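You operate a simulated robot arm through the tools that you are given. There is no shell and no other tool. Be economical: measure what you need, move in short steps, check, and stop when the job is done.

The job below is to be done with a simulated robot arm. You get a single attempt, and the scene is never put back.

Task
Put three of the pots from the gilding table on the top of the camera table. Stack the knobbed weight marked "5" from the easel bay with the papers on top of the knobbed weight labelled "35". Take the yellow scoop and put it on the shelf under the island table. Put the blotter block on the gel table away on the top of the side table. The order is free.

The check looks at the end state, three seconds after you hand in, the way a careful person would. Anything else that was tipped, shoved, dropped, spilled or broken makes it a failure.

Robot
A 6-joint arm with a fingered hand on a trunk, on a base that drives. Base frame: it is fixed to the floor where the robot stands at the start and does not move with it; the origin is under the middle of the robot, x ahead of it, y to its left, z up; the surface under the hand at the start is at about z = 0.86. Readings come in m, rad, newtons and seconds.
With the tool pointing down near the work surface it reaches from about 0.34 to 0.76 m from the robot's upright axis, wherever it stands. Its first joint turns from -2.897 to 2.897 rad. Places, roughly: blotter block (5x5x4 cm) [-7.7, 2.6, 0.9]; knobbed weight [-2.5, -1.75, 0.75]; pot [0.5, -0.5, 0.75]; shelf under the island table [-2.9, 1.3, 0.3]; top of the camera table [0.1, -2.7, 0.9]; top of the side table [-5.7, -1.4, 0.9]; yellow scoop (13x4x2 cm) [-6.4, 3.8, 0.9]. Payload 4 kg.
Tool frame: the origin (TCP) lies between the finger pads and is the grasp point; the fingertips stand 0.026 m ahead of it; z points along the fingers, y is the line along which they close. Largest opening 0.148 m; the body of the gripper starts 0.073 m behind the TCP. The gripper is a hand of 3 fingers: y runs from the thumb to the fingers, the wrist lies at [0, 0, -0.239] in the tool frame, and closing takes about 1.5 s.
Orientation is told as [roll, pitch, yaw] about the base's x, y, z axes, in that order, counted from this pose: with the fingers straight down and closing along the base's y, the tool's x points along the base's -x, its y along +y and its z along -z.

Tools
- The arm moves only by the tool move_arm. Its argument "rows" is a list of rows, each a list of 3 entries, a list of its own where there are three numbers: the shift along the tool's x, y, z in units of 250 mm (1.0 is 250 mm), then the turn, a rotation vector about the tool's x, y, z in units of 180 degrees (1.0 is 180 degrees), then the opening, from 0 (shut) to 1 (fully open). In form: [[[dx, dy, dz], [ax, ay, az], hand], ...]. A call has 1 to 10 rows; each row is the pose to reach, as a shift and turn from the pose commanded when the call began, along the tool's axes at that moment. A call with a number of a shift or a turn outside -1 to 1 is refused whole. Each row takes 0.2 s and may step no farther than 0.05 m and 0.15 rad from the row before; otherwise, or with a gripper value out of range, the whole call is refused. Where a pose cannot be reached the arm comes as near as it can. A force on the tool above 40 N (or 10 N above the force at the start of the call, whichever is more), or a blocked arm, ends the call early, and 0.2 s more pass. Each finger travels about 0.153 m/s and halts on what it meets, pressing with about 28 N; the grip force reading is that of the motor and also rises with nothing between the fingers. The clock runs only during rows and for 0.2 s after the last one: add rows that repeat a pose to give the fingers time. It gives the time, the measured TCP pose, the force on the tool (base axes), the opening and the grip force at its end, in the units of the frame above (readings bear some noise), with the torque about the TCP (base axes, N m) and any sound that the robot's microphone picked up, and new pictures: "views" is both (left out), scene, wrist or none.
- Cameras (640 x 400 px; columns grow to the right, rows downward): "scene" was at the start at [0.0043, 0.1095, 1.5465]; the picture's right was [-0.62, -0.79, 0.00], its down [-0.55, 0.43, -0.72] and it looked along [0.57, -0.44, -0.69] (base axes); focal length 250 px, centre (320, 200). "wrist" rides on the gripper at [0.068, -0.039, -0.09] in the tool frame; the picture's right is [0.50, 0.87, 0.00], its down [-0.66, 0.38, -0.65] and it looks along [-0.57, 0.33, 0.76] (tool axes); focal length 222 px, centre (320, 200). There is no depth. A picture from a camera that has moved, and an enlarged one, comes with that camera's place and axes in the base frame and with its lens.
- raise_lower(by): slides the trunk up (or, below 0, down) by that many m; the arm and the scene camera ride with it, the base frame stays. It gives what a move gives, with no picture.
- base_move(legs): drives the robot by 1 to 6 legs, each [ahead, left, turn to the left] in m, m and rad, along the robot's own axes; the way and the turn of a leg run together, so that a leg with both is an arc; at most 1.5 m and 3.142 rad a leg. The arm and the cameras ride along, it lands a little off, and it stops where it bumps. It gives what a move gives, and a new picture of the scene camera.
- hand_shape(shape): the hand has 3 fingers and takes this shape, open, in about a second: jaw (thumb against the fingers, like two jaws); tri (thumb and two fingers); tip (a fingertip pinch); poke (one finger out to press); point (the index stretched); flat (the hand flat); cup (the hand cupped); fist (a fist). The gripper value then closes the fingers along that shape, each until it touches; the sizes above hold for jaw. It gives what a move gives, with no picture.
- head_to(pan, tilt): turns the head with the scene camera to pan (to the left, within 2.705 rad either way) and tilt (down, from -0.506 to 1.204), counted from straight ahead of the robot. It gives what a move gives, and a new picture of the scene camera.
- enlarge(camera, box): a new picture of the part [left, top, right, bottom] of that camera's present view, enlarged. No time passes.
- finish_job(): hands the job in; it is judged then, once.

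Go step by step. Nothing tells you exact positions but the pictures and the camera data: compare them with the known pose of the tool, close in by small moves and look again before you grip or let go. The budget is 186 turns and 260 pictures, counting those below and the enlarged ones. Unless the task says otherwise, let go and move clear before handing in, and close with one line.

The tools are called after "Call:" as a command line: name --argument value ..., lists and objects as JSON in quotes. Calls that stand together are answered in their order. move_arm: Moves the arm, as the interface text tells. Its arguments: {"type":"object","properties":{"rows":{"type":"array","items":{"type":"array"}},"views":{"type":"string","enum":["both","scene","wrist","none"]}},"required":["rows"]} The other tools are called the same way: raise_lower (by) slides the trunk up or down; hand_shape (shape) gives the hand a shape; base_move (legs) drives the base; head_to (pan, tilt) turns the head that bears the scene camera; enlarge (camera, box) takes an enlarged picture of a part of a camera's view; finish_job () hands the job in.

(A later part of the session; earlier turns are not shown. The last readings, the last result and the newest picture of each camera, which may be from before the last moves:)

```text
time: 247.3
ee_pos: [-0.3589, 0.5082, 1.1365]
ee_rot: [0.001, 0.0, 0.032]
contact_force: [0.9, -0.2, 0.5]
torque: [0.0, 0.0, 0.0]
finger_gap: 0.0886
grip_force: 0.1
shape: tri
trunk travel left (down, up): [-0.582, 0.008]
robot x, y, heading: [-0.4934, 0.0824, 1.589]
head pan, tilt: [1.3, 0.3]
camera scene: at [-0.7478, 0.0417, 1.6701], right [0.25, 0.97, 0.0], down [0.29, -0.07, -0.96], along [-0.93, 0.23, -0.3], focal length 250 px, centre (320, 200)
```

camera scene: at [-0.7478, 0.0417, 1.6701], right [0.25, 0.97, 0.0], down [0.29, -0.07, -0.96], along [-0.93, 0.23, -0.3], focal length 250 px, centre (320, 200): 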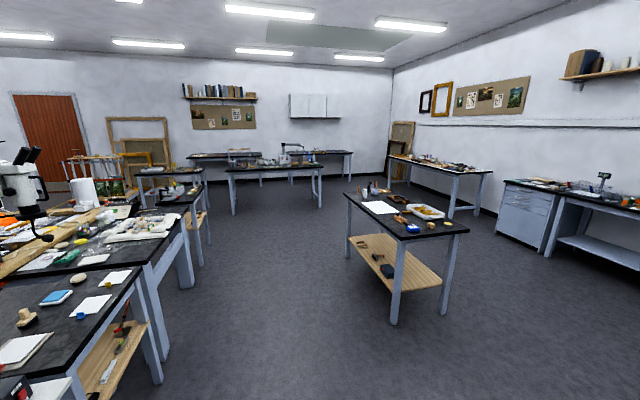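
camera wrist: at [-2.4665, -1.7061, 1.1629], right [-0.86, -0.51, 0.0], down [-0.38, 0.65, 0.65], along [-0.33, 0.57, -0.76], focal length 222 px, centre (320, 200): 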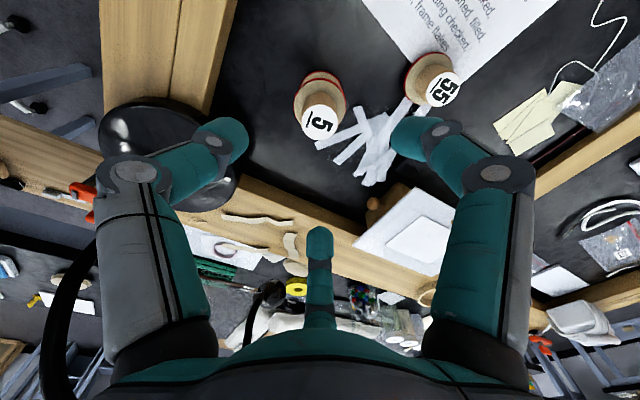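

I can map the room now: island at x -3.4…-2.2, y 1.0…1.6; scoop table beyond it to the northwest. I drive west past the island and look.

Call:
base_move --legs '[[0, 0, 1.55], [1.5, 0, 0], [1.5, 0, 0], [0.6, 0, 0], [0, -1.4, 0]]'

Call:
head_to --pan -0.6 --tilt 0.35

Call:
enlarge --camera "scene" --box '[160, 120, 480, 320]'

```text
time: 275.3
ee_pos: [-4.5216, 1.6217, 1.138]
ee_rot: [0.0, -0.002, 1.562]
contact_force: [-0.1, -0.3, 0.0]
torque: [0.02, 0.0, 0.02]
finger_gap: 0.0883
grip_force: 0.0
shape: tri
trunk travel left (down, up): [-0.582, 0.008]
robot x, y, heading: [-4.1004, 1.4672, 3.125]
head pan, tilt: [1.3, 0.3]
camera scene: at [-4.0733, 1.2155, 1.6701], right [-0.96, 0.29, 0.0], down [0.08, 0.28, -0.96], along [-0.27, -0.92, -0.3], focal length 250 px, centre (320, 200)
```

scene: 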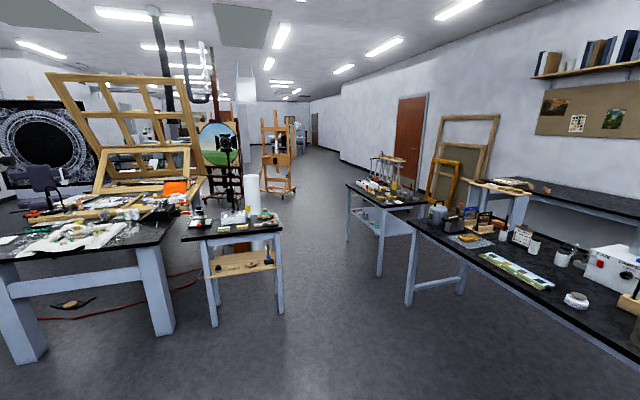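

```text
time: 277.2
ee_pos: [-4.5221, 1.6233, 1.137]
ee_rot: [0.001, -0.001, 1.562]
contact_force: [-0.1, 0.3, 0.5]
torque: [-0.04, 0.01, 0.0]
finger_gap: 0.0884
grip_force: 0.0
shape: tri
trunk travel left (down, up): [-0.582, 0.008]
robot x, y, heading: [-4.1039, 1.4673, 3.121]
head pan, tilt: [-0.6, 0.351]
camera scene: at [-4.1224, 1.3589, 1.6654], right [0.58, 0.81, 0.0], down [0.28, -0.2, -0.94], along [-0.76, 0.54, -0.34], focal length 250 px, centre (320, 200)
```

scene: 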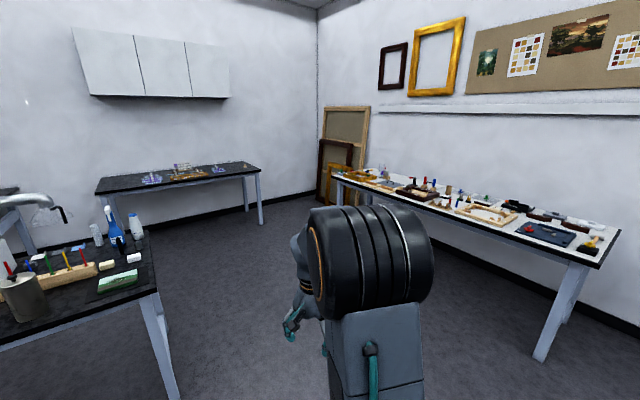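

```text
2.00 times, centred on (320, 220) of scene
camera zoom: at [-4.1224, 1.3589, 1.6654], right [0.58, 0.81, 0.0], down [0.28, -0.2, -0.94], along [-0.76, 0.54, -0.34], focal length 500 px, centre (320, 160)
```

zoom: 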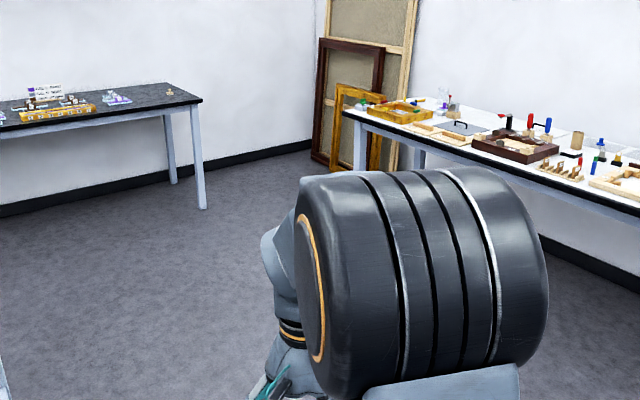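

The scoop's table runs along the north wall (front edge y≈3.25, x -6.5…-4.2); the gel table is at x≈-7.3…-7.9. I go up to the north table's west part.

Call:
base_move --legs '[[0, 0, -1.52], [0.85, 0, 0], [0, 1.5, 0]]'

Call:
head_to --pan 0.25 --tilt 0.55

Call:
enlarge --camera "scene" --box '[160, 80, 480, 280]'

```text
time: 292.3
ee_pos: [-5.451, 2.7228, 1.1372]
ee_rot: [-0.002, 0.0, 0.044]
contact_force: [0.8, -0.4, -0.1]
torque: [-0.01, 0.0, 0.01]
finger_gap: 0.0881
grip_force: 0.1
shape: tri
trunk travel left (down, up): [-0.582, 0.008]
robot x, y, heading: [-5.5854, 2.2961, 1.604]
head pan, tilt: [-0.6, 0.351]
camera scene: at [-5.6937, 2.3083, 1.6654], right [0.84, -0.54, 0.0], down [-0.18, -0.29, -0.94], along [0.5, 0.79, -0.34], focal length 250 px, centre (320, 200)
```

scene: 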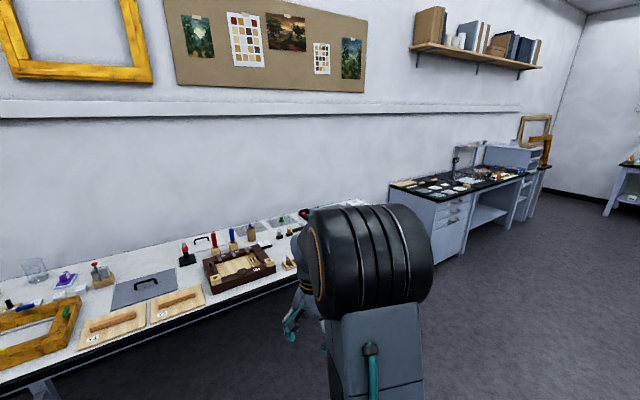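

```text
time: 293.5
ee_pos: [-5.4507, 2.7227, 1.1371]
ee_rot: [0.0, -0.001, 0.044]
contact_force: [-0.1, -0.1, 1.0]
torque: [0.01, -0.01, -0.02]
finger_gap: 0.0881
grip_force: 0.1
shape: tri
trunk travel left (down, up): [-0.582, 0.008]
robot x, y, heading: [-5.5833, 2.2968, 1.599]
head pan, tilt: [0.25, 0.55]
camera scene: at [-5.7686, 2.3161, 1.6471], right [0.96, 0.28, 0.0], down [0.15, -0.5, -0.85], along [-0.24, 0.82, -0.52], focal length 250 px, centre (320, 200)
```

scene: 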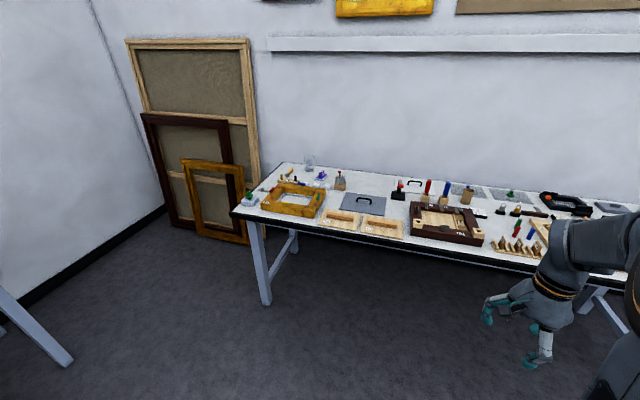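

```text
2.00 times, centred on (320, 180) of scene
camera zoom: at [-5.7686, 2.3161, 1.6471], right [0.96, 0.28, 0.0], down [0.15, -0.5, -0.85], along [-0.24, 0.82, -0.52], focal length 500 px, centre (320, 240)
```

zoom: 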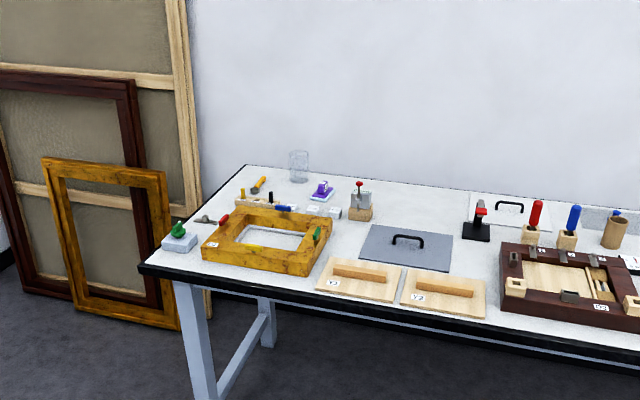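

A yellow scoop lies at the back left of the table, about (-6.44, 3.83). I'll approach around the table's left end, keeping heading north. First I move left and look.

Call:
base_move --legs '[[0, 0, -0.03], [0, 1.28, 0]]'

Call:
head_to --pan 0.0 --tilt 0.6

Call:
enlarge --camera "scene" --box '[340, 80, 560, 220]'

Call:
head_to --pan 0.9 --tilt 0.6

```text
time: 300.4
ee_pos: [-6.7369, 2.7186, 1.1373]
ee_rot: [0.0, 0.0, 0.006]
contact_force: [-0.2, -0.2, -0.7]
torque: [0.02, 0.01, 0.0]
finger_gap: 0.0883
grip_force: 0.0
shape: tri
trunk travel left (down, up): [-0.582, 0.008]
robot x, y, heading: [-6.8876, 2.2972, 1.566]
head pan, tilt: [0.25, 0.55]
camera scene: at [-7.0692, 2.3236, 1.6471], right [0.97, 0.24, 0.0], down [0.13, -0.51, -0.85], along [-0.21, 0.83, -0.52], focal length 250 px, centre (320, 200)
```

scene: 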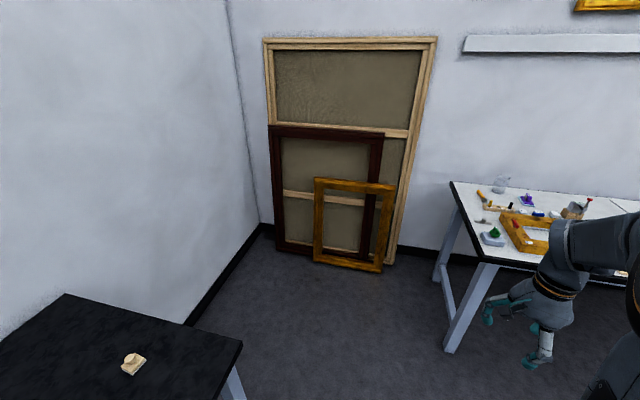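

```text
time: 301.1
ee_pos: [-6.7369, 2.7189, 1.1378]
ee_rot: [-0.001, 0.0, 0.006]
contact_force: [1.2, -0.4, 0.6]
torque: [0.01, -0.03, -0.01]
finger_gap: 0.0882
grip_force: 0.0
shape: tri
trunk travel left (down, up): [-0.582, 0.008]
robot x, y, heading: [-6.8871, 2.2947, 1.565]
head pan, tilt: [0.0, 0.6]
camera scene: at [-7.0469, 2.3249, 1.6426], right [1.0, 0.0, 0.0], down [0.0, -0.56, -0.83], along [0.0, 0.83, -0.56], focal length 250 px, centre (320, 200)
```

scene: 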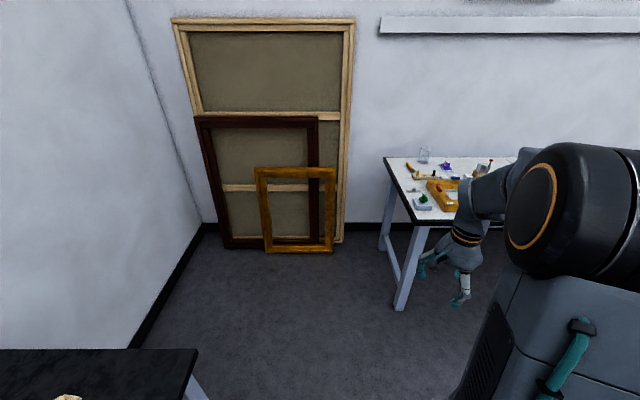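

```text
2.86 times, centred on (450, 150) of scene
camera zoom: at [-7.0469, 2.3249, 1.6426], right [1.0, 0.0, 0.0], down [0.0, -0.56, -0.83], along [0.0, 0.83, -0.56], focal length 714 px, centre (-51, 343)
```

zoom: 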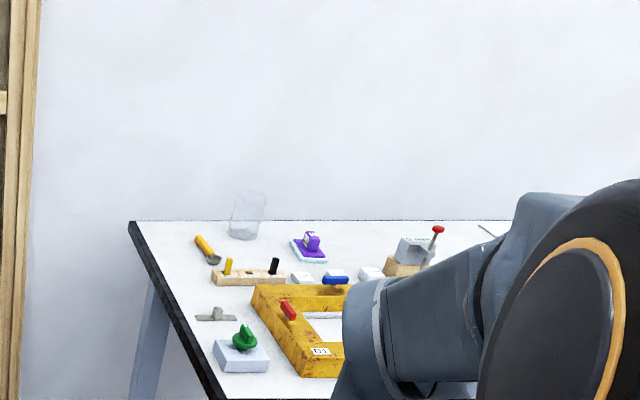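

```text
time: 302.4
ee_pos: [-6.7364, 2.7167, 1.1389]
ee_rot: [0.001, -0.001, 0.005]
contact_force: [0.7, 1.2, 0.2]
torque: [0.01, 0.0, 0.0]
finger_gap: 0.0883
grip_force: 0.0
shape: tri
trunk travel left (down, up): [-0.582, 0.008]
robot x, y, heading: [-6.8868, 2.2909, 1.57]
head pan, tilt: [0.901, 0.6]
camera scene: at [-7.1162, 2.2917, 1.6426], right [0.62, 0.78, 0.0], down [0.44, -0.35, -0.83], along [-0.64, 0.52, -0.56], focal length 250 px, centre (320, 200)
```

scene: 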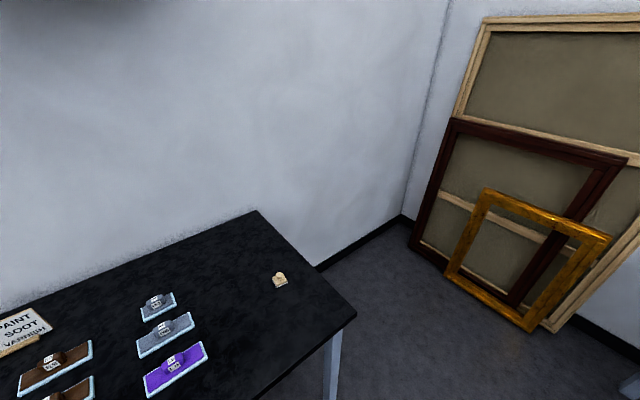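

The scoop (yellow handle, metal bowl) lies along y with its centre near (-6.43, 3.86); the blotter block is at about (-7.67, 2.55) on the gel table. I swing the arm to the right and turn the hand so it closes across the scoop.

Call:
move_arm --rows '[[[-0.1, -0.02, 0], [0, 0, -0.0475], 0.6], [[-0.2, -0.04, 0], [0, 0, -0.095], 0.6], [[-0.3, -0.06, 0], [0, 0, -0.1425], 0.6], [[-0.4, -0.08, 0], [0, 0, -0.19], 0.6], [[-0.5, -0.1, 0], [0, 0, -0.2375], 0.6], [[-0.6, -0.12, 0], [0, 0, -0.285], 0.6], [[-0.7, -0.14, 0], [0, 0, -0.3325], 0.6], [[-0.8, -0.16, 0], [0, 0, -0.38], 0.6], [[-0.9, -0.18, 0], [0, 0, -0.4275], 0.6], [[-1.0, -0.2, 0], [0, 0, -0.475], 0.6]]' --views "none"

Call:
base_move --legs '[[0, 0.06, 0], [0.7, 0, 0]]'

Call:
head_to --pan -0.5 --tilt 0.8

```text
time: 304.6
ee_pos: [-6.4829, 2.6707, 1.1395]
ee_rot: [0.001, 0.0, 1.501]
contact_force: [0.2, -0.6, 0.0]
torque: [-0.03, 0.02, 0.0]
finger_gap: 0.0885
grip_force: 0.0
shape: tri
trunk travel left (down, up): [-0.582, 0.008]
robot x, y, heading: [-6.8856, 2.297, 1.568]
head pan, tilt: [0.901, 0.6]
```

```text
time: 308.9
ee_pos: [-6.5538, 3.3529, 1.1405]
ee_rot: [0.0, 0.0, 1.516]
contact_force: [0.6, -0.1, 0.7]
torque: [-0.01, -0.02, 0.01]
finger_gap: 0.0884
grip_force: 0.1
shape: tri
trunk travel left (down, up): [-0.582, 0.008]
robot x, y, heading: [-6.949, 2.9741, 1.587]
head pan, tilt: [0.901, 0.6]
camera scene: at [-7.1788, 2.9654, 1.6426], right [0.61, 0.79, 0.0], down [0.45, -0.35, -0.83], along [-0.65, 0.5, -0.56], focal length 250 px, centre (320, 200)
```

scene: 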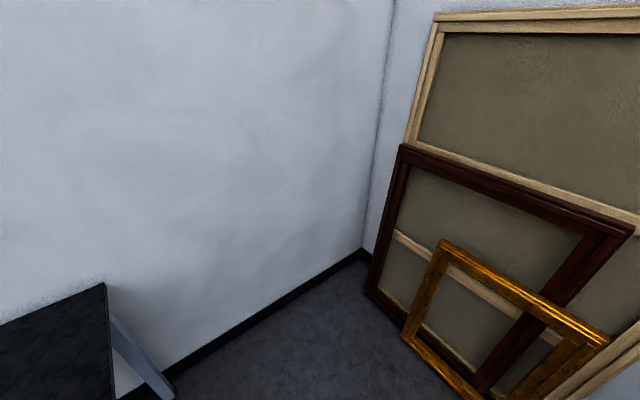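

```text
time: 310.4
ee_pos: [-6.5533, 3.354, 1.1403]
ee_rot: [0.0, 0.0, 1.515]
contact_force: [-0.4, 0.1, -0.3]
torque: [-0.02, -0.01, 0.01]
finger_gap: 0.0884
grip_force: 0.2
shape: tri
trunk travel left (down, up): [-0.582, 0.008]
robot x, y, heading: [-6.9461, 2.9756, 1.583]
head pan, tilt: [-0.499, 0.799]
camera scene: at [-7.0712, 2.9825, 1.6257], right [0.88, -0.47, 0.0], down [-0.33, -0.63, -0.7], along [0.33, 0.62, -0.72], focal length 250 px, centre (320, 200)
```

scene: 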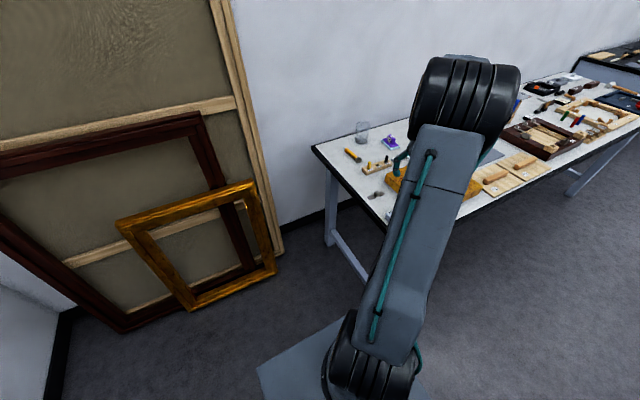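

Clear ahead. I advance 0.42 m and view the scoop with the wrist camera.

Call:
base_move --legs '[[0.42, 0, 0]]'

Call:
enlarge --camera "wrist" --box '[0, 0, 640, 400]'

Call:
enlarge --camera "scene" --box '[280, 90, 520, 240]'

```text
time: 313.0
ee_pos: [-6.5549, 3.7832, 1.1412]
ee_rot: [0.002, -0.001, 1.508]
contact_force: [0.7, 0.1, -0.2]
torque: [-0.02, 0.0, -0.03]
finger_gap: 0.0883
grip_force: 0.0
shape: tri
trunk travel left (down, up): [-0.582, 0.008]
robot x, y, heading: [-6.9501, 3.4056, 1.576]
head pan, tilt: [-0.499, 0.799]
camera scene: at [-7.075, 3.4151, 1.6257], right [0.88, -0.47, 0.0], down [-0.34, -0.63, -0.7], along [0.33, 0.61, -0.72], focal length 250 px, centre (320, 200)
```

scene: 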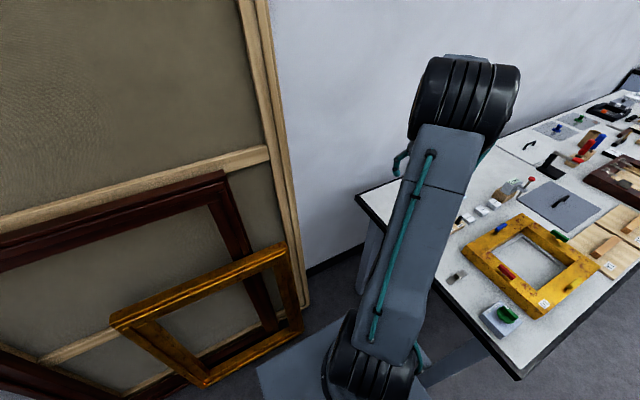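

```text
1.00 times, centred on (320, 200) of wrist (not enlarged: the box is as wide or as high as the picture)
camera zoom: at [-6.5201, 3.7131, 1.2303], right [-0.9, -0.44, 0.0], down [-0.34, 0.68, 0.65], along [-0.29, 0.59, -0.76], focal length 222 px, centre (320, 200)
```

zoom: 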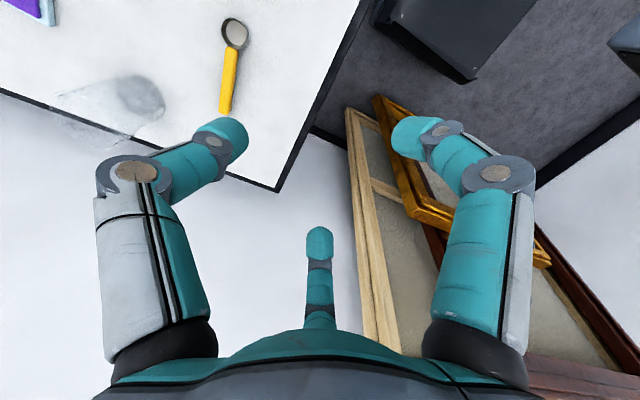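

```text
2.67 times, centred on (400, 165) of scene
camera zoom: at [-7.075, 3.4151, 1.6257], right [0.88, -0.47, 0.0], down [-0.34, -0.63, -0.7], along [0.33, 0.61, -0.72], focal length 666 px, centre (107, 293)
```

zoom: 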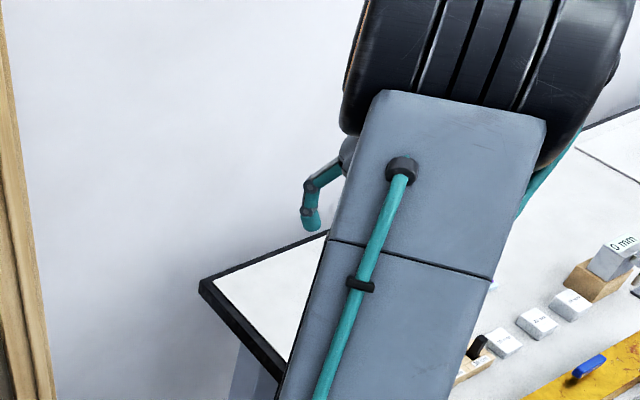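

The scoop's handle centre is at about (-6.432, 3.845), lying along y. I set the jaw shape, move above it and lower partly.

Call:
hand_shape --shape "jaw"

Call:
move_arm --rows '[[[-0.06, -0.1, 0.05], [0, 0, 0], 0.45], [[-0.12, -0.2, 0.1], [0, 0, 0], 0.45], [[-0.18, -0.3, 0.15], [0, 0, 0], 0.45], [[-0.24, -0.4, 0.2], [0, 0, -0.01], 0.45], [[-0.278, -0.475, 0.3], [0, 0, -0.02], 0.45], [[-0.278, -0.475, 0.45], [0, 0, -0.02], 0.45], [[-0.278, -0.475, 0.6], [0, 0, -0.02], 0.45], [[-0.278, -0.475, 0.72], [0, 0, -0.02], 0.45], [[-0.278, -0.475, 0.72], [0, 0, -0.02], 0.45]]'

```text
time: 313.9
ee_pos: [-6.5538, 3.7819, 1.1407]
ee_rot: [0.001, 0.0, 1.508]
contact_force: [1.2, 0.1, -0.3]
torque: [-0.01, 0.03, 0.02]
finger_gap: 0.1481
grip_force: 0.0
shape: jaw
trunk travel left (down, up): [-0.582, 0.008]
robot x, y, heading: [-6.953, 3.4036, 1.577]
head pan, tilt: [-0.499, 0.799]
```

```text
time: 315.9
ee_pos: [-6.4337, 3.8438, 0.9582]
ee_rot: [-0.001, -0.001, 1.57]
contact_force: [-0.1, -0.5, -0.2]
torque: [-0.01, 0.03, -0.01]
finger_gap: 0.0668
grip_force: 0.0
shape: jaw
trunk travel left (down, up): [-0.582, 0.008]
robot x, y, heading: [-6.9566, 3.4075, 1.576]
head pan, tilt: [-0.499, 0.799]
camera scene: at [-7.0749, 3.4148, 1.6258], right [0.88, -0.47, 0.0], down [-0.34, -0.63, -0.7], along [0.33, 0.61, -0.72], focal length 250 px, centre (320, 200)
camera wrist: at [-6.3948, 3.7769, 1.0481], right [-0.87, -0.5, 0.0], down [-0.38, 0.65, 0.65], along [-0.33, 0.57, -0.76], focal length 222 px, centre (320, 200)
```

scene: 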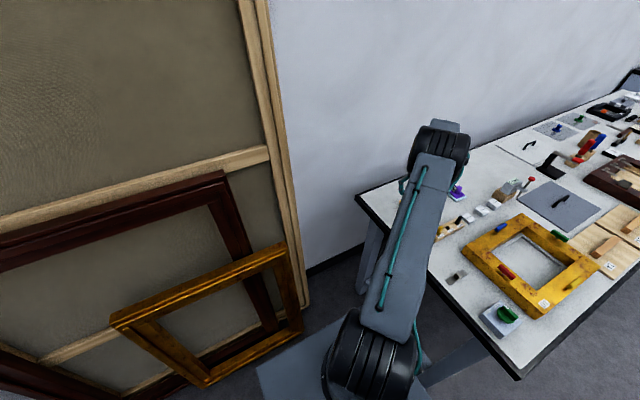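
wrist: 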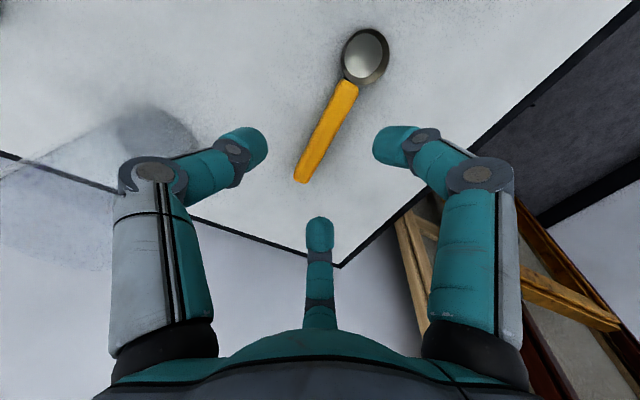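

The handle is nearly centred; I make a small shift and lower so the fingertips are just above the table, then close.

Call:
move_arm --rows '[[[0.03, 0.016, 0.08], [0, 0, 0], 0.4], [[0.04, 0.016, 0.16], [0, 0, 0], 0.4], [[0.04, 0.016, 0.23], [0, 0, 0], 0.4], [[0.04, 0.016, 0.272], [0, 0, 0], 0.4], [[0.04, 0.016, 0.272], [0, 0, 0], 0.4]]' --views "wrist"

```text
time: 317.1
ee_pos: [-6.4367, 3.835, 0.8927]
ee_rot: [0.001, -0.001, 1.571]
contact_force: [0.6, -0.5, -0.7]
torque: [0.01, -0.01, -0.03]
finger_gap: 0.0596
grip_force: 0.0
shape: jaw
trunk travel left (down, up): [-0.582, 0.008]
robot x, y, heading: [-6.9535, 3.4051, 1.577]
head pan, tilt: [-0.499, 0.799]
camera wrist: at [-6.3977, 3.7677, 0.9828], right [-0.87, -0.5, 0.0], down [-0.38, 0.66, 0.65], along [-0.33, 0.57, -0.76], focal length 222 px, centre (320, 200)
```

wrist: 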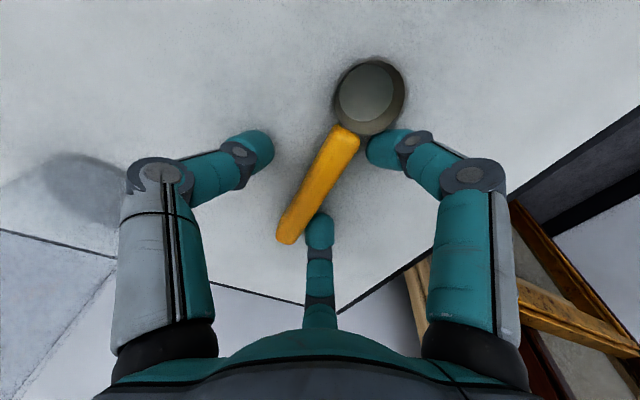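

The handle sits between the thumb and the two fingers. I lower 5 mm and close.

Call:
move_arm --rows '[[[0, 0, 0.02], [0, 0, 0], 0.4], [[0, 0, 0.02], [0, 0, 0], 0.25], [[0, 0, 0.02], [0, 0, 0], 0.1], [[0, 0, 0.02], [0, 0, 0], 0.0], [[0, 0, 0.02], [0, 0, 0], 0.0], [[0, 0, 0.02], [0, 0, 0], 0.0], [[0, 0, 0.02], [0, 0, 0], 0.0]]' --views "wrist"

```text
time: 318.7
ee_pos: [-6.435, 3.8353, 0.8894]
ee_rot: [-0.001, -0.002, 1.571]
contact_force: [4.5, 0.9, 13.0]
torque: [-0.02, -0.42, 0.02]
finger_gap: 0.0212
grip_force: 28.3
shape: jaw
trunk travel left (down, up): [-0.582, 0.008]
robot x, y, heading: [-6.9482, 3.405, 1.578]
head pan, tilt: [-0.499, 0.799]
camera wrist: at [-6.3971, 3.7683, 0.9789], right [-0.87, -0.5, 0.0], down [-0.38, 0.65, 0.65], along [-0.33, 0.57, -0.76], focal length 222 px, centre (320, 200)
```

wrist: 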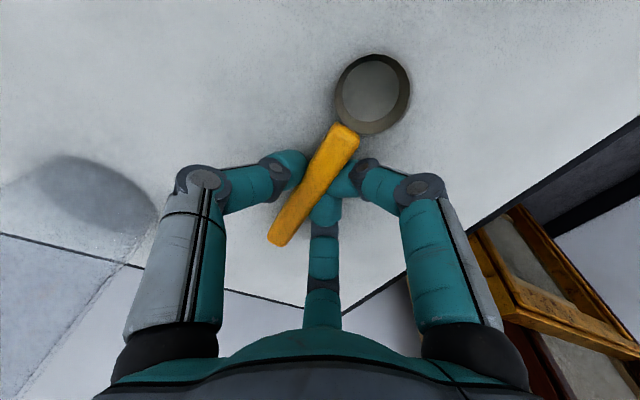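

Gripped. I lift straight up.

Call:
move_arm --rows '[[[0, 0, -0.05], [0, 0, 0], 0.0], [[0, 0, -0.2], [0, 0, 0], 0.0], [[0, 0, -0.4], [0, 0, 0], 0.0], [[0, 0, -0.6], [0, 0, 0], 0.0], [[0, -0.0, -0.75], [0, 0, 0], 0.0], [[0, 0, -0.75], [0, 0, 0], 0.0]]' --views "wrist"

```text
time: 320.1
ee_pos: [-6.4383, 3.8354, 1.0756]
ee_rot: [-0.001, 0.0, 1.571]
contact_force: [-0.3, -0.2, -0.4]
torque: [0.01, 0.02, 0.0]
finger_gap: 0.0202
grip_force: 28.1
shape: jaw
trunk travel left (down, up): [-0.582, 0.008]
robot x, y, heading: [-6.9526, 3.4095, 1.577]
head pan, tilt: [-0.499, 0.799]
camera wrist: at [-6.3995, 3.7693, 1.1652], right [-0.87, -0.5, 0.0], down [-0.38, 0.66, 0.65], along [-0.33, 0.57, -0.76], focal length 222 px, centre (320, 200)
```

wrist: 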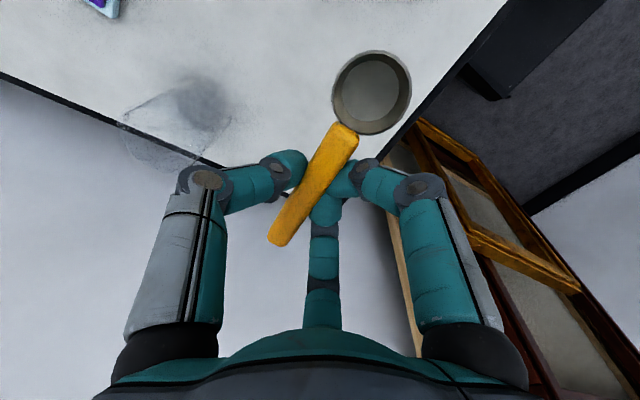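

The scoop is held firmly. I back out and travel east along y≈2.35 to the north side of the island.

Call:
base_move --legs '[[-1.1, 0, 0], [0, -1.5, 0], [0, -1.5, 0], [0, -0.9, 0]]'

Call:
head_to --pan -2.6 --tilt 0.6

```text
time: 344.2
ee_pos: [-2.4933, 2.828, 1.0746]
ee_rot: [0.0, -0.001, 1.556]
contact_force: [-0.2, -0.3, -0.6]
torque: [-0.02, 0.01, 0.01]
finger_gap: 0.02
grip_force: 27.9
shape: jaw
trunk travel left (down, up): [-0.582, 0.008]
robot x, y, heading: [-3.0116, 2.4028, 1.563]
head pan, tilt: [-0.499, 0.799]
camera scene: at [-3.1358, 2.4135, 1.6257], right [0.87, -0.49, 0.0], down [-0.35, -0.63, -0.7], along [0.34, 0.61, -0.72], focal length 250 px, centre (320, 200)
```

scene: 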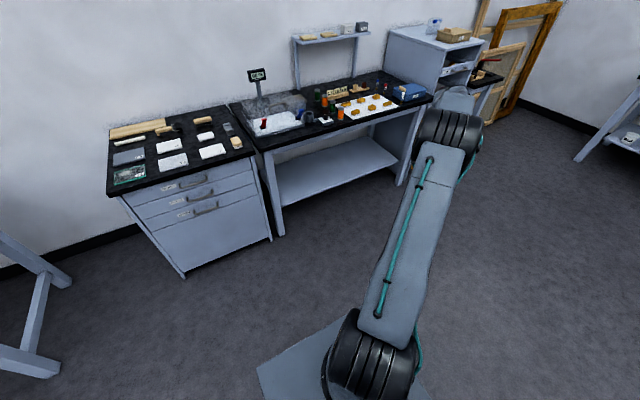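

```text
time: 346.2
ee_pos: [-2.492, 2.8265, 1.0746]
ee_rot: [0.0, 0.001, 1.557]
contact_force: [1.0, -0.4, -0.3]
torque: [-0.01, 0.01, 0.0]
finger_gap: 0.02
grip_force: 27.8
shape: jaw
trunk travel left (down, up): [-0.582, 0.008]
robot x, y, heading: [-3.015, 2.3983, 1.565]
head pan, tilt: [-2.601, 0.6]
camera scene: at [-3.1302, 2.2669, 1.6426], right [-0.86, -0.51, 0.0], down [-0.29, 0.49, -0.83], along [0.42, -0.71, -0.56], focal length 250 px, centre (320, 200)
```

scene: 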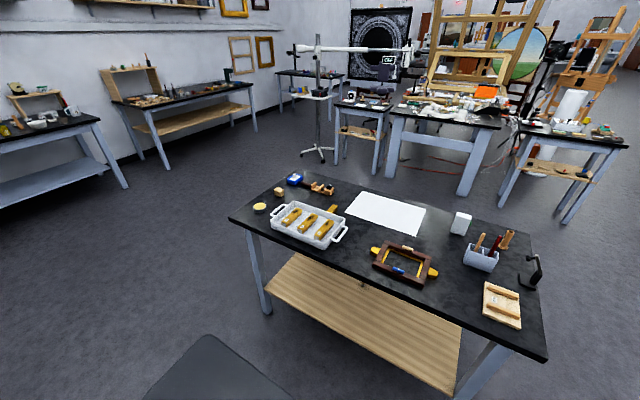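

The island shelf's north part is empty planking. I re-centre the arm in front of the robot, then turn to face the island.

Call:
move_arm --rows '[[[-0.03, 0.18, 0], [0, 0, 0], 0.0], [[-0.06, 0.36, 0], [0, 0, 0], 0.0], [[-0.09, 0.54, 0], [0, 0, 0], 0.0], [[-0.12, 0.72, 0], [0, 0, 0], 0.0], [[-0.15, 0.9, 0], [0, 0, 0], 0.0], [[-0.15, 1.0, 0], [0, 0, 0], 0.0]]' --views "none"

Call:
move_arm --rows '[[[0, 0.18, 0], [0, 0, 0], 0.0], [[0, 0.36, 0], [0, 0, 0], 0.0], [[0, 0.54, 0], [0, 0, 0], 0.0], [[0, 0.7, 0], [0, 0, 0], 0.0]]' --views "none"

Call:
base_move --legs '[[0, 0, -3.1]]'

```text
time: 347.6
ee_pos: [-2.7451, 2.8666, 1.075]
ee_rot: [-0.001, 0.0, 1.556]
contact_force: [-0.1, 0.3, -0.3]
torque: [-0.01, 0.01, 0.03]
finger_gap: 0.0201
grip_force: 27.9
shape: jaw
trunk travel left (down, up): [-0.582, 0.008]
robot x, y, heading: [-3.0144, 2.4009, 1.565]
head pan, tilt: [-2.601, 0.6]
```

```text
time: 348.6
ee_pos: [-2.9181, 2.8644, 1.0709]
ee_rot: [-0.001, 0.0, 1.555]
contact_force: [0.2, -0.2, -0.7]
torque: [0.01, 0.01, 0.01]
finger_gap: 0.0201
grip_force: 27.6
shape: jaw
trunk travel left (down, up): [-0.582, 0.008]
robot x, y, heading: [-3.0118, 2.4035, 1.568]
head pan, tilt: [-2.601, 0.6]
```

```text
time: 356.3
ee_pos: [-3.1083, 1.9394, 1.0721]
ee_rot: [0.002, -0.001, -1.585]
contact_force: [0.2, 0.2, -0.6]
torque: [0.03, 0.0, -0.01]
finger_gap: 0.0202
grip_force: 28.4
shape: jaw
trunk travel left (down, up): [-0.582, 0.008]
robot x, y, heading: [-3.0105, 2.4026, -1.583]
head pan, tilt: [-2.601, 0.6]
camera scene: at [-2.8968, 2.5364, 1.6426], right [0.86, 0.51, 0.0], down [0.29, -0.49, -0.83], along [-0.42, 0.71, -0.56], focal length 250 px, centre (320, 200)
```

scene: 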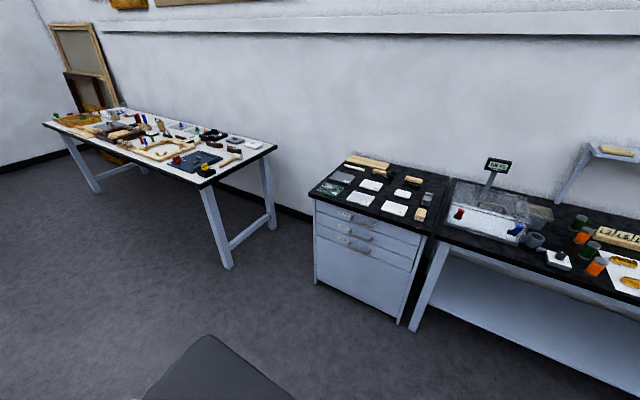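

I lower the trunk here in the open, then look at the shelf from low down.

Call:
raise_lower --by -0.54

Call:
head_to --pan 0.3 --tilt 0.45

```text
refused: -0.54 is not a number from -0.4 to 0.4
```

```text
time: 358.8
ee_pos: [-3.1081, 1.9394, 1.0708]
ee_rot: [-0.001, 0.001, -1.585]
contact_force: [-0.5, -0.5, 0.4]
torque: [0.02, -0.02, 0.0]
finger_gap: 0.0201
grip_force: 28.0
shape: jaw
trunk travel left (down, up): [-0.582, 0.008]
robot x, y, heading: [-3.0143, 2.4058, -1.58]
head pan, tilt: [0.3, 0.45]
camera scene: at [-2.8254, 2.3723, 1.6562], right [-0.96, -0.29, 0.0], down [-0.13, 0.42, -0.9], along [0.26, -0.86, -0.44], focal length 250 px, centre (320, 200)
```

scene: 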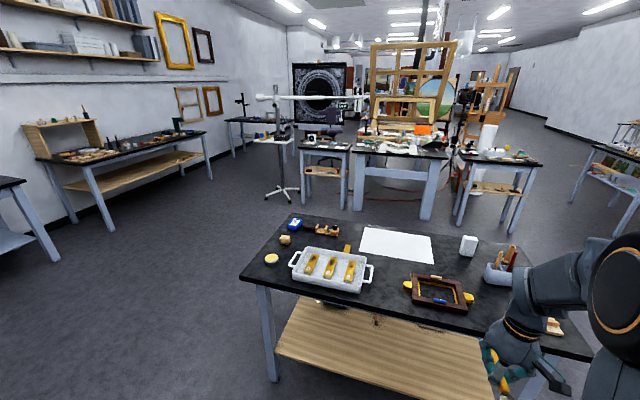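

Call:
raise_lower --by -0.3

Call:
raise_lower --by -0.26

Call:
head_to --pan 0.2 --tilt 0.5

```text
time: 361.8
ee_pos: [-3.1079, 1.9397, 0.771]
ee_rot: [0.001, 0.0, -1.585]
contact_force: [0.9, 0.3, -0.3]
torque: [0.02, 0.0, -0.02]
finger_gap: 0.0201
grip_force: 27.8
shape: jaw
trunk travel left (down, up): [-0.282, 0.308]
robot x, y, heading: [-3.0132, 2.3974, -1.579]
head pan, tilt: [0.3, 0.45]
```

```text
time: 364.5
ee_pos: [-3.1097, 1.9391, 0.5118]
ee_rot: [-0.002, 0.001, -1.584]
contact_force: [-1.0, -0.4, -0.4]
torque: [0.01, 0.01, -0.01]
finger_gap: 0.0202
grip_force: 28.2
shape: jaw
trunk travel left (down, up): [-0.022, 0.568]
robot x, y, heading: [-3.0141, 2.3998, -1.581]
head pan, tilt: [0.3, 0.45]
```

```text
time: 365.2
ee_pos: [-3.1096, 1.939, 0.5113]
ee_rot: [0.001, -0.001, -1.584]
contact_force: [0.3, 0.3, -0.7]
torque: [-0.01, 0.0, 0.05]
finger_gap: 0.0201
grip_force: 28.4
shape: jaw
trunk travel left (down, up): [-0.022, 0.568]
robot x, y, heading: [-3.0144, 2.4042, -1.575]
head pan, tilt: [0.201, 0.499]
camera scene: at [-2.8344, 2.371, 1.0917], right [-0.98, -0.19, 0.0], down [-0.09, 0.47, -0.88], along [0.17, -0.86, -0.48], focal length 250 px, centre (320, 200)
```

scene: 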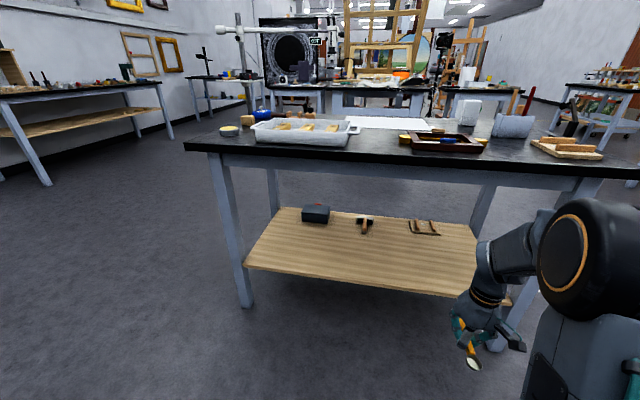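

The shelf (z≈0.31, front edge y≈1.62) has its front half free; tools lie only at the back. I turn the hand so the scoop lies crosswise, extend and lower outside the table first.

Call:
raise_lower --by -0.02

Call:
move_arm --rows '[[[-0.07, 0, 0], [0, 0, 0.047], 0.0], [[-0.14, 0, 0], [0, 0, 0.094], 0.0], [[-0.21, 0, 0], [0, 0, 0.141], 0.0], [[-0.28, 0, 0], [0, 0, 0.188], 0.0], [[-0.35, 0, 0.05], [0, 0, 0.235], 0.0], [[-0.42, 0, 0.1], [0, 0, 0.282], 0.0], [[-0.49, 0, 0.17], [0, 0, 0.329], 0.0], [[-0.56, 0, 0.25], [0, 0, 0.376], 0.0], [[-0.63, 0, 0.33], [0, 0, 0.423], 0.0], [[-0.7, 0, 0.4], [0, 0, 0.47], 0.0]]'

```text
time: 365.9
ee_pos: [-3.1078, 1.9394, 0.4903]
ee_rot: [0.0, 0.001, -1.585]
contact_force: [0.4, 0.3, -0.6]
torque: [0.02, 0.01, 0.01]
finger_gap: 0.02
grip_force: 28.0
shape: jaw
trunk travel left (down, up): [-0.002, 0.588]
robot x, y, heading: [-3.0149, 2.3993, -1.585]
head pan, tilt: [0.201, 0.499]
```

```text
time: 368.1
ee_pos: [-3.1111, 1.7655, 0.3893]
ee_rot: [-0.001, -0.002, -3.062]
contact_force: [-1.4, -0.3, 0.2]
torque: [-0.01, -0.03, -0.02]
finger_gap: 0.0202
grip_force: 27.5
shape: jaw
trunk travel left (down, up): [-0.002, 0.588]
robot x, y, heading: [-3.0096, 2.404, -1.578]
head pan, tilt: [0.201, 0.499]
camera scene: at [-2.8344, 2.3712, 1.0717], right [-0.98, -0.19, 0.0], down [-0.09, 0.47, -0.88], along [0.17, -0.86, -0.48], focal length 250 px, centre (320, 200)
camera wrist: at [-3.0471, 1.8108, 0.479], right [0.57, -0.82, 0.0], down [-0.62, -0.43, 0.65], along [-0.54, -0.37, -0.76], focal length 222 px, centre (320, 200)
```

scene: 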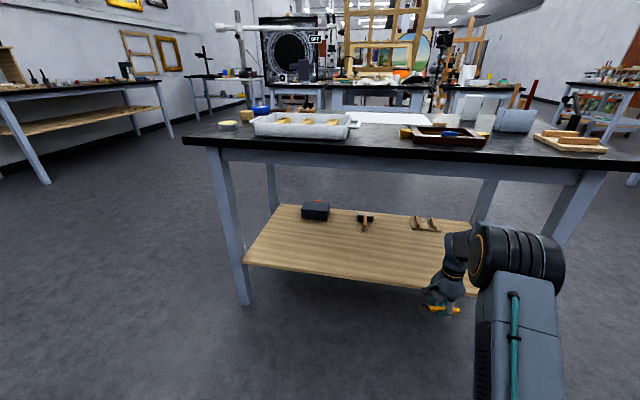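
wrist: 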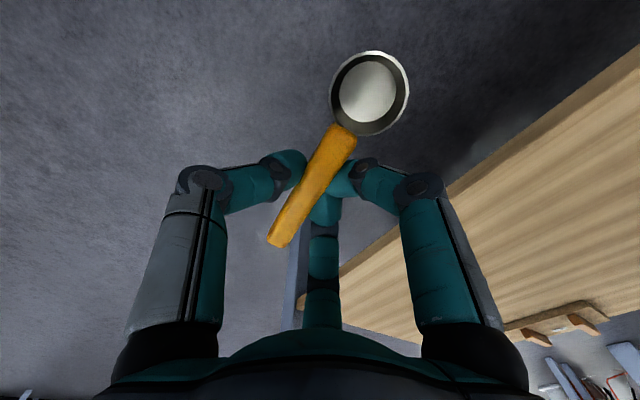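

Shelf height ≈0.31 is confirmed by the wrist view. I lower a little, reach out a little, then drive in slowly.

Call:
move_arm --rows '[[[0, 0.07, 0.05], [0, 0, 0], 0.0], [[0, 0.12, 0.1], [0, 0, 0], 0.0], [[0, 0.12, 0.1], [0, 0, 0], 0.0]]' --views "none"

Call:
base_move --legs '[[0.1, 0, 0]]'

Call:
head_to --pan -0.1 --tilt 0.5

```text
time: 368.9
ee_pos: [-3.1087, 1.734, 0.3645]
ee_rot: [0.001, 0.0, -3.06]
contact_force: [0.4, 0.3, -0.5]
torque: [0.0, 0.03, 0.02]
finger_gap: 0.0201
grip_force: 27.7
shape: jaw
trunk travel left (down, up): [-0.002, 0.588]
robot x, y, heading: [-3.0178, 2.4011, -1.58]
head pan, tilt: [0.201, 0.499]
```

```text
time: 370.0
ee_pos: [-3.1122, 1.6334, 0.3653]
ee_rot: [0.001, 0.0, -3.064]
contact_force: [-0.1, 0.5, -1.2]
torque: [-0.05, 0.01, 0.03]
finger_gap: 0.0201
grip_force: 27.7
shape: jaw
trunk travel left (down, up): [-0.002, 0.588]
robot x, y, heading: [-3.0179, 2.3054, -1.581]
head pan, tilt: [0.201, 0.499]
camera scene: at [-2.8353, 2.271, 1.0717], right [-0.98, -0.19, 0.0], down [-0.09, 0.47, -0.88], along [0.17, -0.86, -0.48], focal length 250 px, centre (320, 200)
```

scene: 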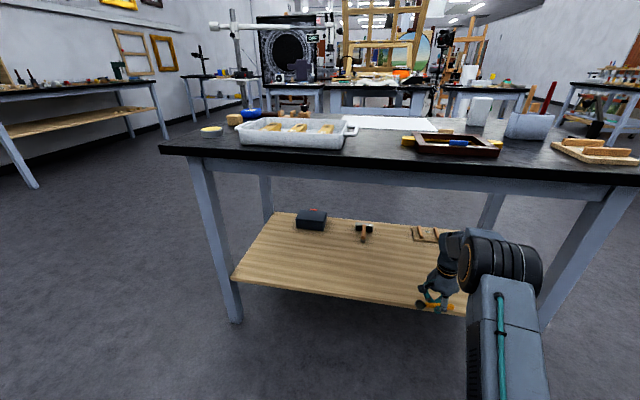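

```text
time: 370.8
ee_pos: [-3.1098, 1.6337, 0.3652]
ee_rot: [0.0, 0.0, -3.064]
contact_force: [0.4, 0.6, -0.4]
torque: [0.02, 0.01, -0.04]
finger_gap: 0.0199
grip_force: 28.0
shape: jaw
trunk travel left (down, up): [-0.002, 0.588]
robot x, y, heading: [-3.0164, 2.302, -1.585]
head pan, tilt: [-0.099, 0.499]
camera scene: at [-2.8624, 2.2699, 1.0717], right [-0.99, 0.11, 0.0], down [0.05, 0.48, -0.88], along [-0.09, -0.87, -0.48], focal length 250 px, centre (320, 200)
```

scene: 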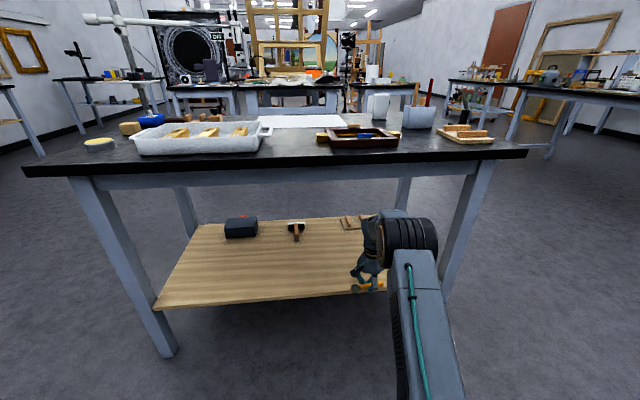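

Clearance under the table edge is fine. I go in another 0.1 m and check with the wrist camera.

Call:
base_move --legs '[[0.1, 0, 0]]'

Call:
move_arm --rows '[[[0, 0, 0.02], [0, 0, 0], 0.0], [[0, 0, 0.04], [0, 0, 0], 0.0], [[0, 0, 0.06], [0, 0, 0], 0.0], [[0, 0, 0.06], [0, 0, 0], 0.0]]'

```text
time: 371.9
ee_pos: [-3.1135, 1.5355, 0.3647]
ee_rot: [0.001, 0.0, -3.065]
contact_force: [-0.1, -0.5, 0.2]
torque: [-0.01, -0.03, -0.02]
finger_gap: 0.0197
grip_force: 27.6
shape: jaw
trunk travel left (down, up): [-0.002, 0.588]
robot x, y, heading: [-3.0154, 2.2019, -1.58]
head pan, tilt: [-0.099, 0.499]
camera scene: at [-2.8637, 2.1703, 1.0717], right [-0.99, 0.11, 0.0], down [0.05, 0.48, -0.88], along [-0.1, -0.87, -0.48], focal length 250 px, centre (320, 200)
```

scene: 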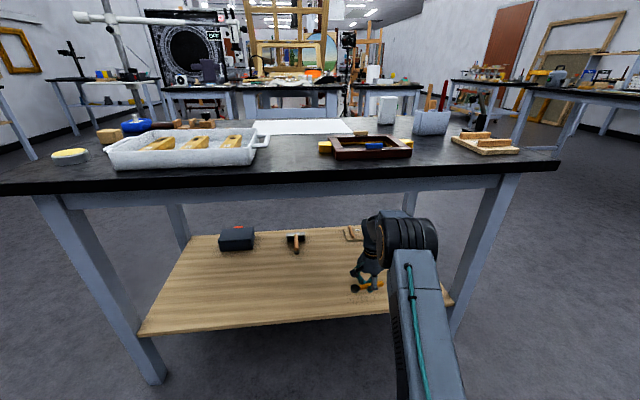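

```text
time: 372.9
ee_pos: [-3.1128, 1.5348, 0.3506]
ee_rot: [0.0, 0.0, -3.065]
contact_force: [0.3, -0.5, -0.4]
torque: [0.01, -0.01, 0.0]
finger_gap: 0.0202
grip_force: 27.5
shape: jaw
trunk travel left (down, up): [-0.002, 0.588]
robot x, y, heading: [-3.0106, 2.2029, -1.584]
head pan, tilt: [-0.099, 0.499]
camera scene: at [-2.8637, 2.1703, 1.0717], right [-0.99, 0.11, 0.0], down [0.05, 0.48, -0.88], along [-0.1, -0.87, -0.48], focal length 250 px, centre (320, 200)
camera wrist: at [-3.0485, 1.579, 0.4409], right [0.57, -0.82, 0.0], down [-0.62, -0.43, 0.65], along [-0.54, -0.37, -0.76], focal length 222 px, centre (320, 200)
```

scene: 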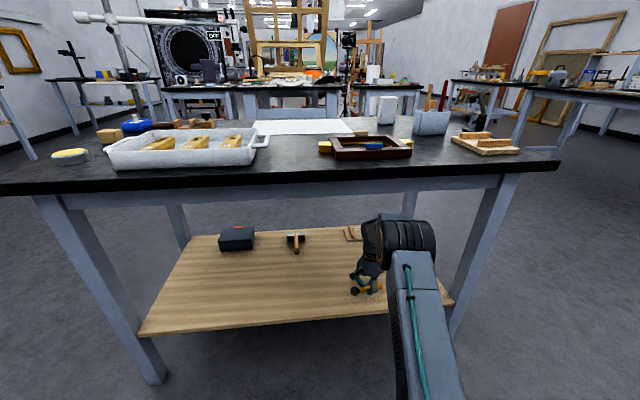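
wrist: 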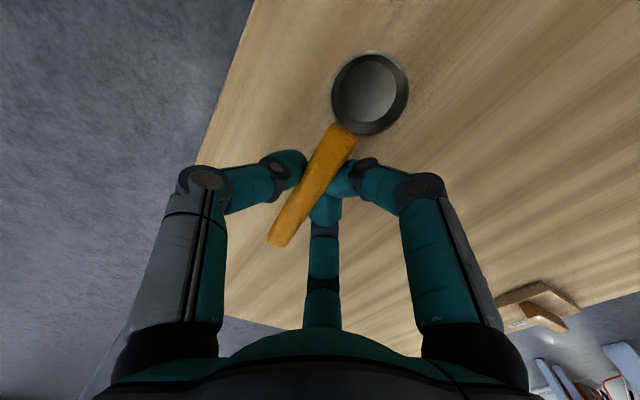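

The scoop is over the shelf. I lower in small steps until it touches.

Call:
move_arm --rows '[[[0, 0, 0.014], [0, 0, 0], 0.0], [[0, 0, 0.028], [0, 0, 0], 0.0], [[0, 0, 0.036], [0, 0, 0], 0.0], [[0, 0, 0.036], [0, 0, 0], 0.0]]' --views "none"

Call:
move_arm --rows '[[[0, 0, 0.006], [0, 0, 0], 0.0], [[0, 0, 0.012], [0, 0, 0], 0.0], [[0, 0, 0.012], [0, 0, 0], 0.0]]' --views "none"

```text
time: 373.9
ee_pos: [-3.1136, 1.534, 0.3417]
ee_rot: [0.0, -0.001, -3.065]
contact_force: [0.3, -0.8, -0.5]
torque: [0.01, -0.02, -0.02]
finger_gap: 0.0199
grip_force: 27.8
shape: jaw
trunk travel left (down, up): [-0.002, 0.588]
robot x, y, heading: [-3.0158, 2.2048, -1.587]
head pan, tilt: [-0.099, 0.499]
```

```text
time: 374.7
ee_pos: [-3.1128, 1.5325, 0.3385]
ee_rot: [-0.001, 0.0, -3.064]
contact_force: [1.0, 0.7, -0.1]
torque: [0.02, 0.02, 0.0]
finger_gap: 0.02
grip_force: 28.1
shape: jaw
trunk travel left (down, up): [-0.002, 0.588]
robot x, y, heading: [-3.0114, 2.2028, -1.585]
head pan, tilt: [-0.099, 0.499]
```

Call:
move_arm --rows '[[[0, 0, 0.008], [0, 0, 0], 0.0], [[0, 0, 0.016], [0, 0, 0], 0.0], [[0, 0, 0.016], [0, 0, 0], 0.0]]' --views "none"

Call:
move_arm --rows '[[[0, 0, 0.008], [0, 0, 0], 0.0], [[0, 0, 0.016], [0, 0, 0], 0.0], [[0, 0, 0.016], [0, 0, 0], 0.0]]' --views "wrist"

```text
time: 375.5
ee_pos: [-3.1145, 1.5344, 0.3346]
ee_rot: [0.0, -0.001, -3.065]
contact_force: [0.2, 0.5, -0.3]
torque: [-0.01, 0.0, -0.02]
finger_gap: 0.0198
grip_force: 28.4
shape: jaw
trunk travel left (down, up): [-0.002, 0.588]
robot x, y, heading: [-3.0135, 2.2072, -1.586]
head pan, tilt: [-0.099, 0.499]
```

```text
time: 376.3
ee_pos: [-3.1138, 1.5345, 0.3321]
ee_rot: [-0.001, 0.0, -3.066]
contact_force: [-0.2, -0.1, -0.4]
torque: [0.01, 0.0, 0.0]
finger_gap: 0.0202
grip_force: 28.0
shape: jaw
trunk travel left (down, up): [-0.002, 0.588]
robot x, y, heading: [-3.0136, 2.2037, -1.583]
head pan, tilt: [-0.099, 0.499]
camera wrist: at [-3.0489, 1.5795, 0.4206], right [0.56, -0.83, 0.0], down [-0.62, -0.43, 0.65], along [-0.54, -0.37, -0.76], focal length 222 px, centre (320, 200)
```

wrist: 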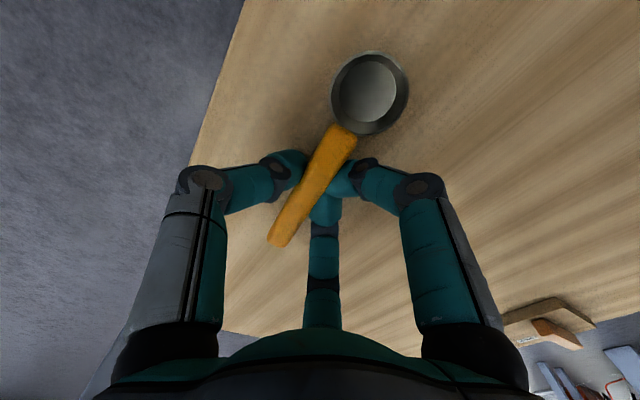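

Call:
move_arm --rows '[[[0, 0, 0.008], [0, 0, 0], 0.0], [[0, 0, 0.016], [0, 0, 0], 0.0], [[0, 0, 0.024], [0, 0, 0], 0.0], [[0, 0, 0.024], [0, 0, 0], 0.0]]' --views "none"

Call:
enlarge --camera "scene" --box '[300, 210, 460, 310]'

```text
time: 377.3
ee_pos: [-3.1134, 1.5345, 0.3256]
ee_rot: [0.002, -0.002, -3.066]
contact_force: [-0.1, 3.7, 12.0]
torque: [0.32, 0.0, 0.02]
finger_gap: 0.0203
grip_force: 28.4
shape: jaw
trunk travel left (down, up): [-0.002, 0.588]
robot x, y, heading: [-3.0127, 2.2014, -1.584]
head pan, tilt: [-0.099, 0.499]
```

```text
4.00 times, centred on (380, 260) of scene
camera zoom: at [-2.8636, 2.1711, 1.0719], right [-0.99, 0.11, 0.0], down [0.05, 0.48, -0.88], along [-0.1, -0.87, -0.48], focal length 1000 px, centre (80, -40)
```

zoom: 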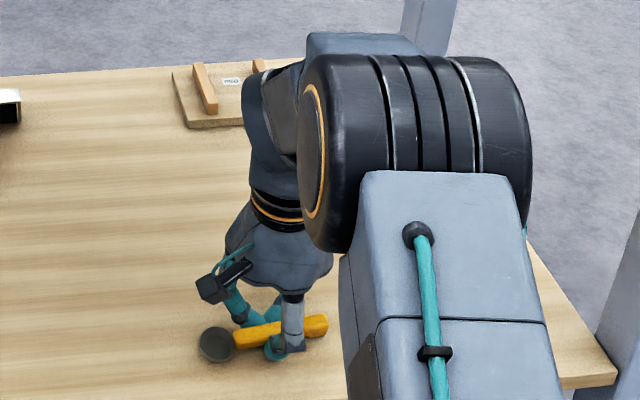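

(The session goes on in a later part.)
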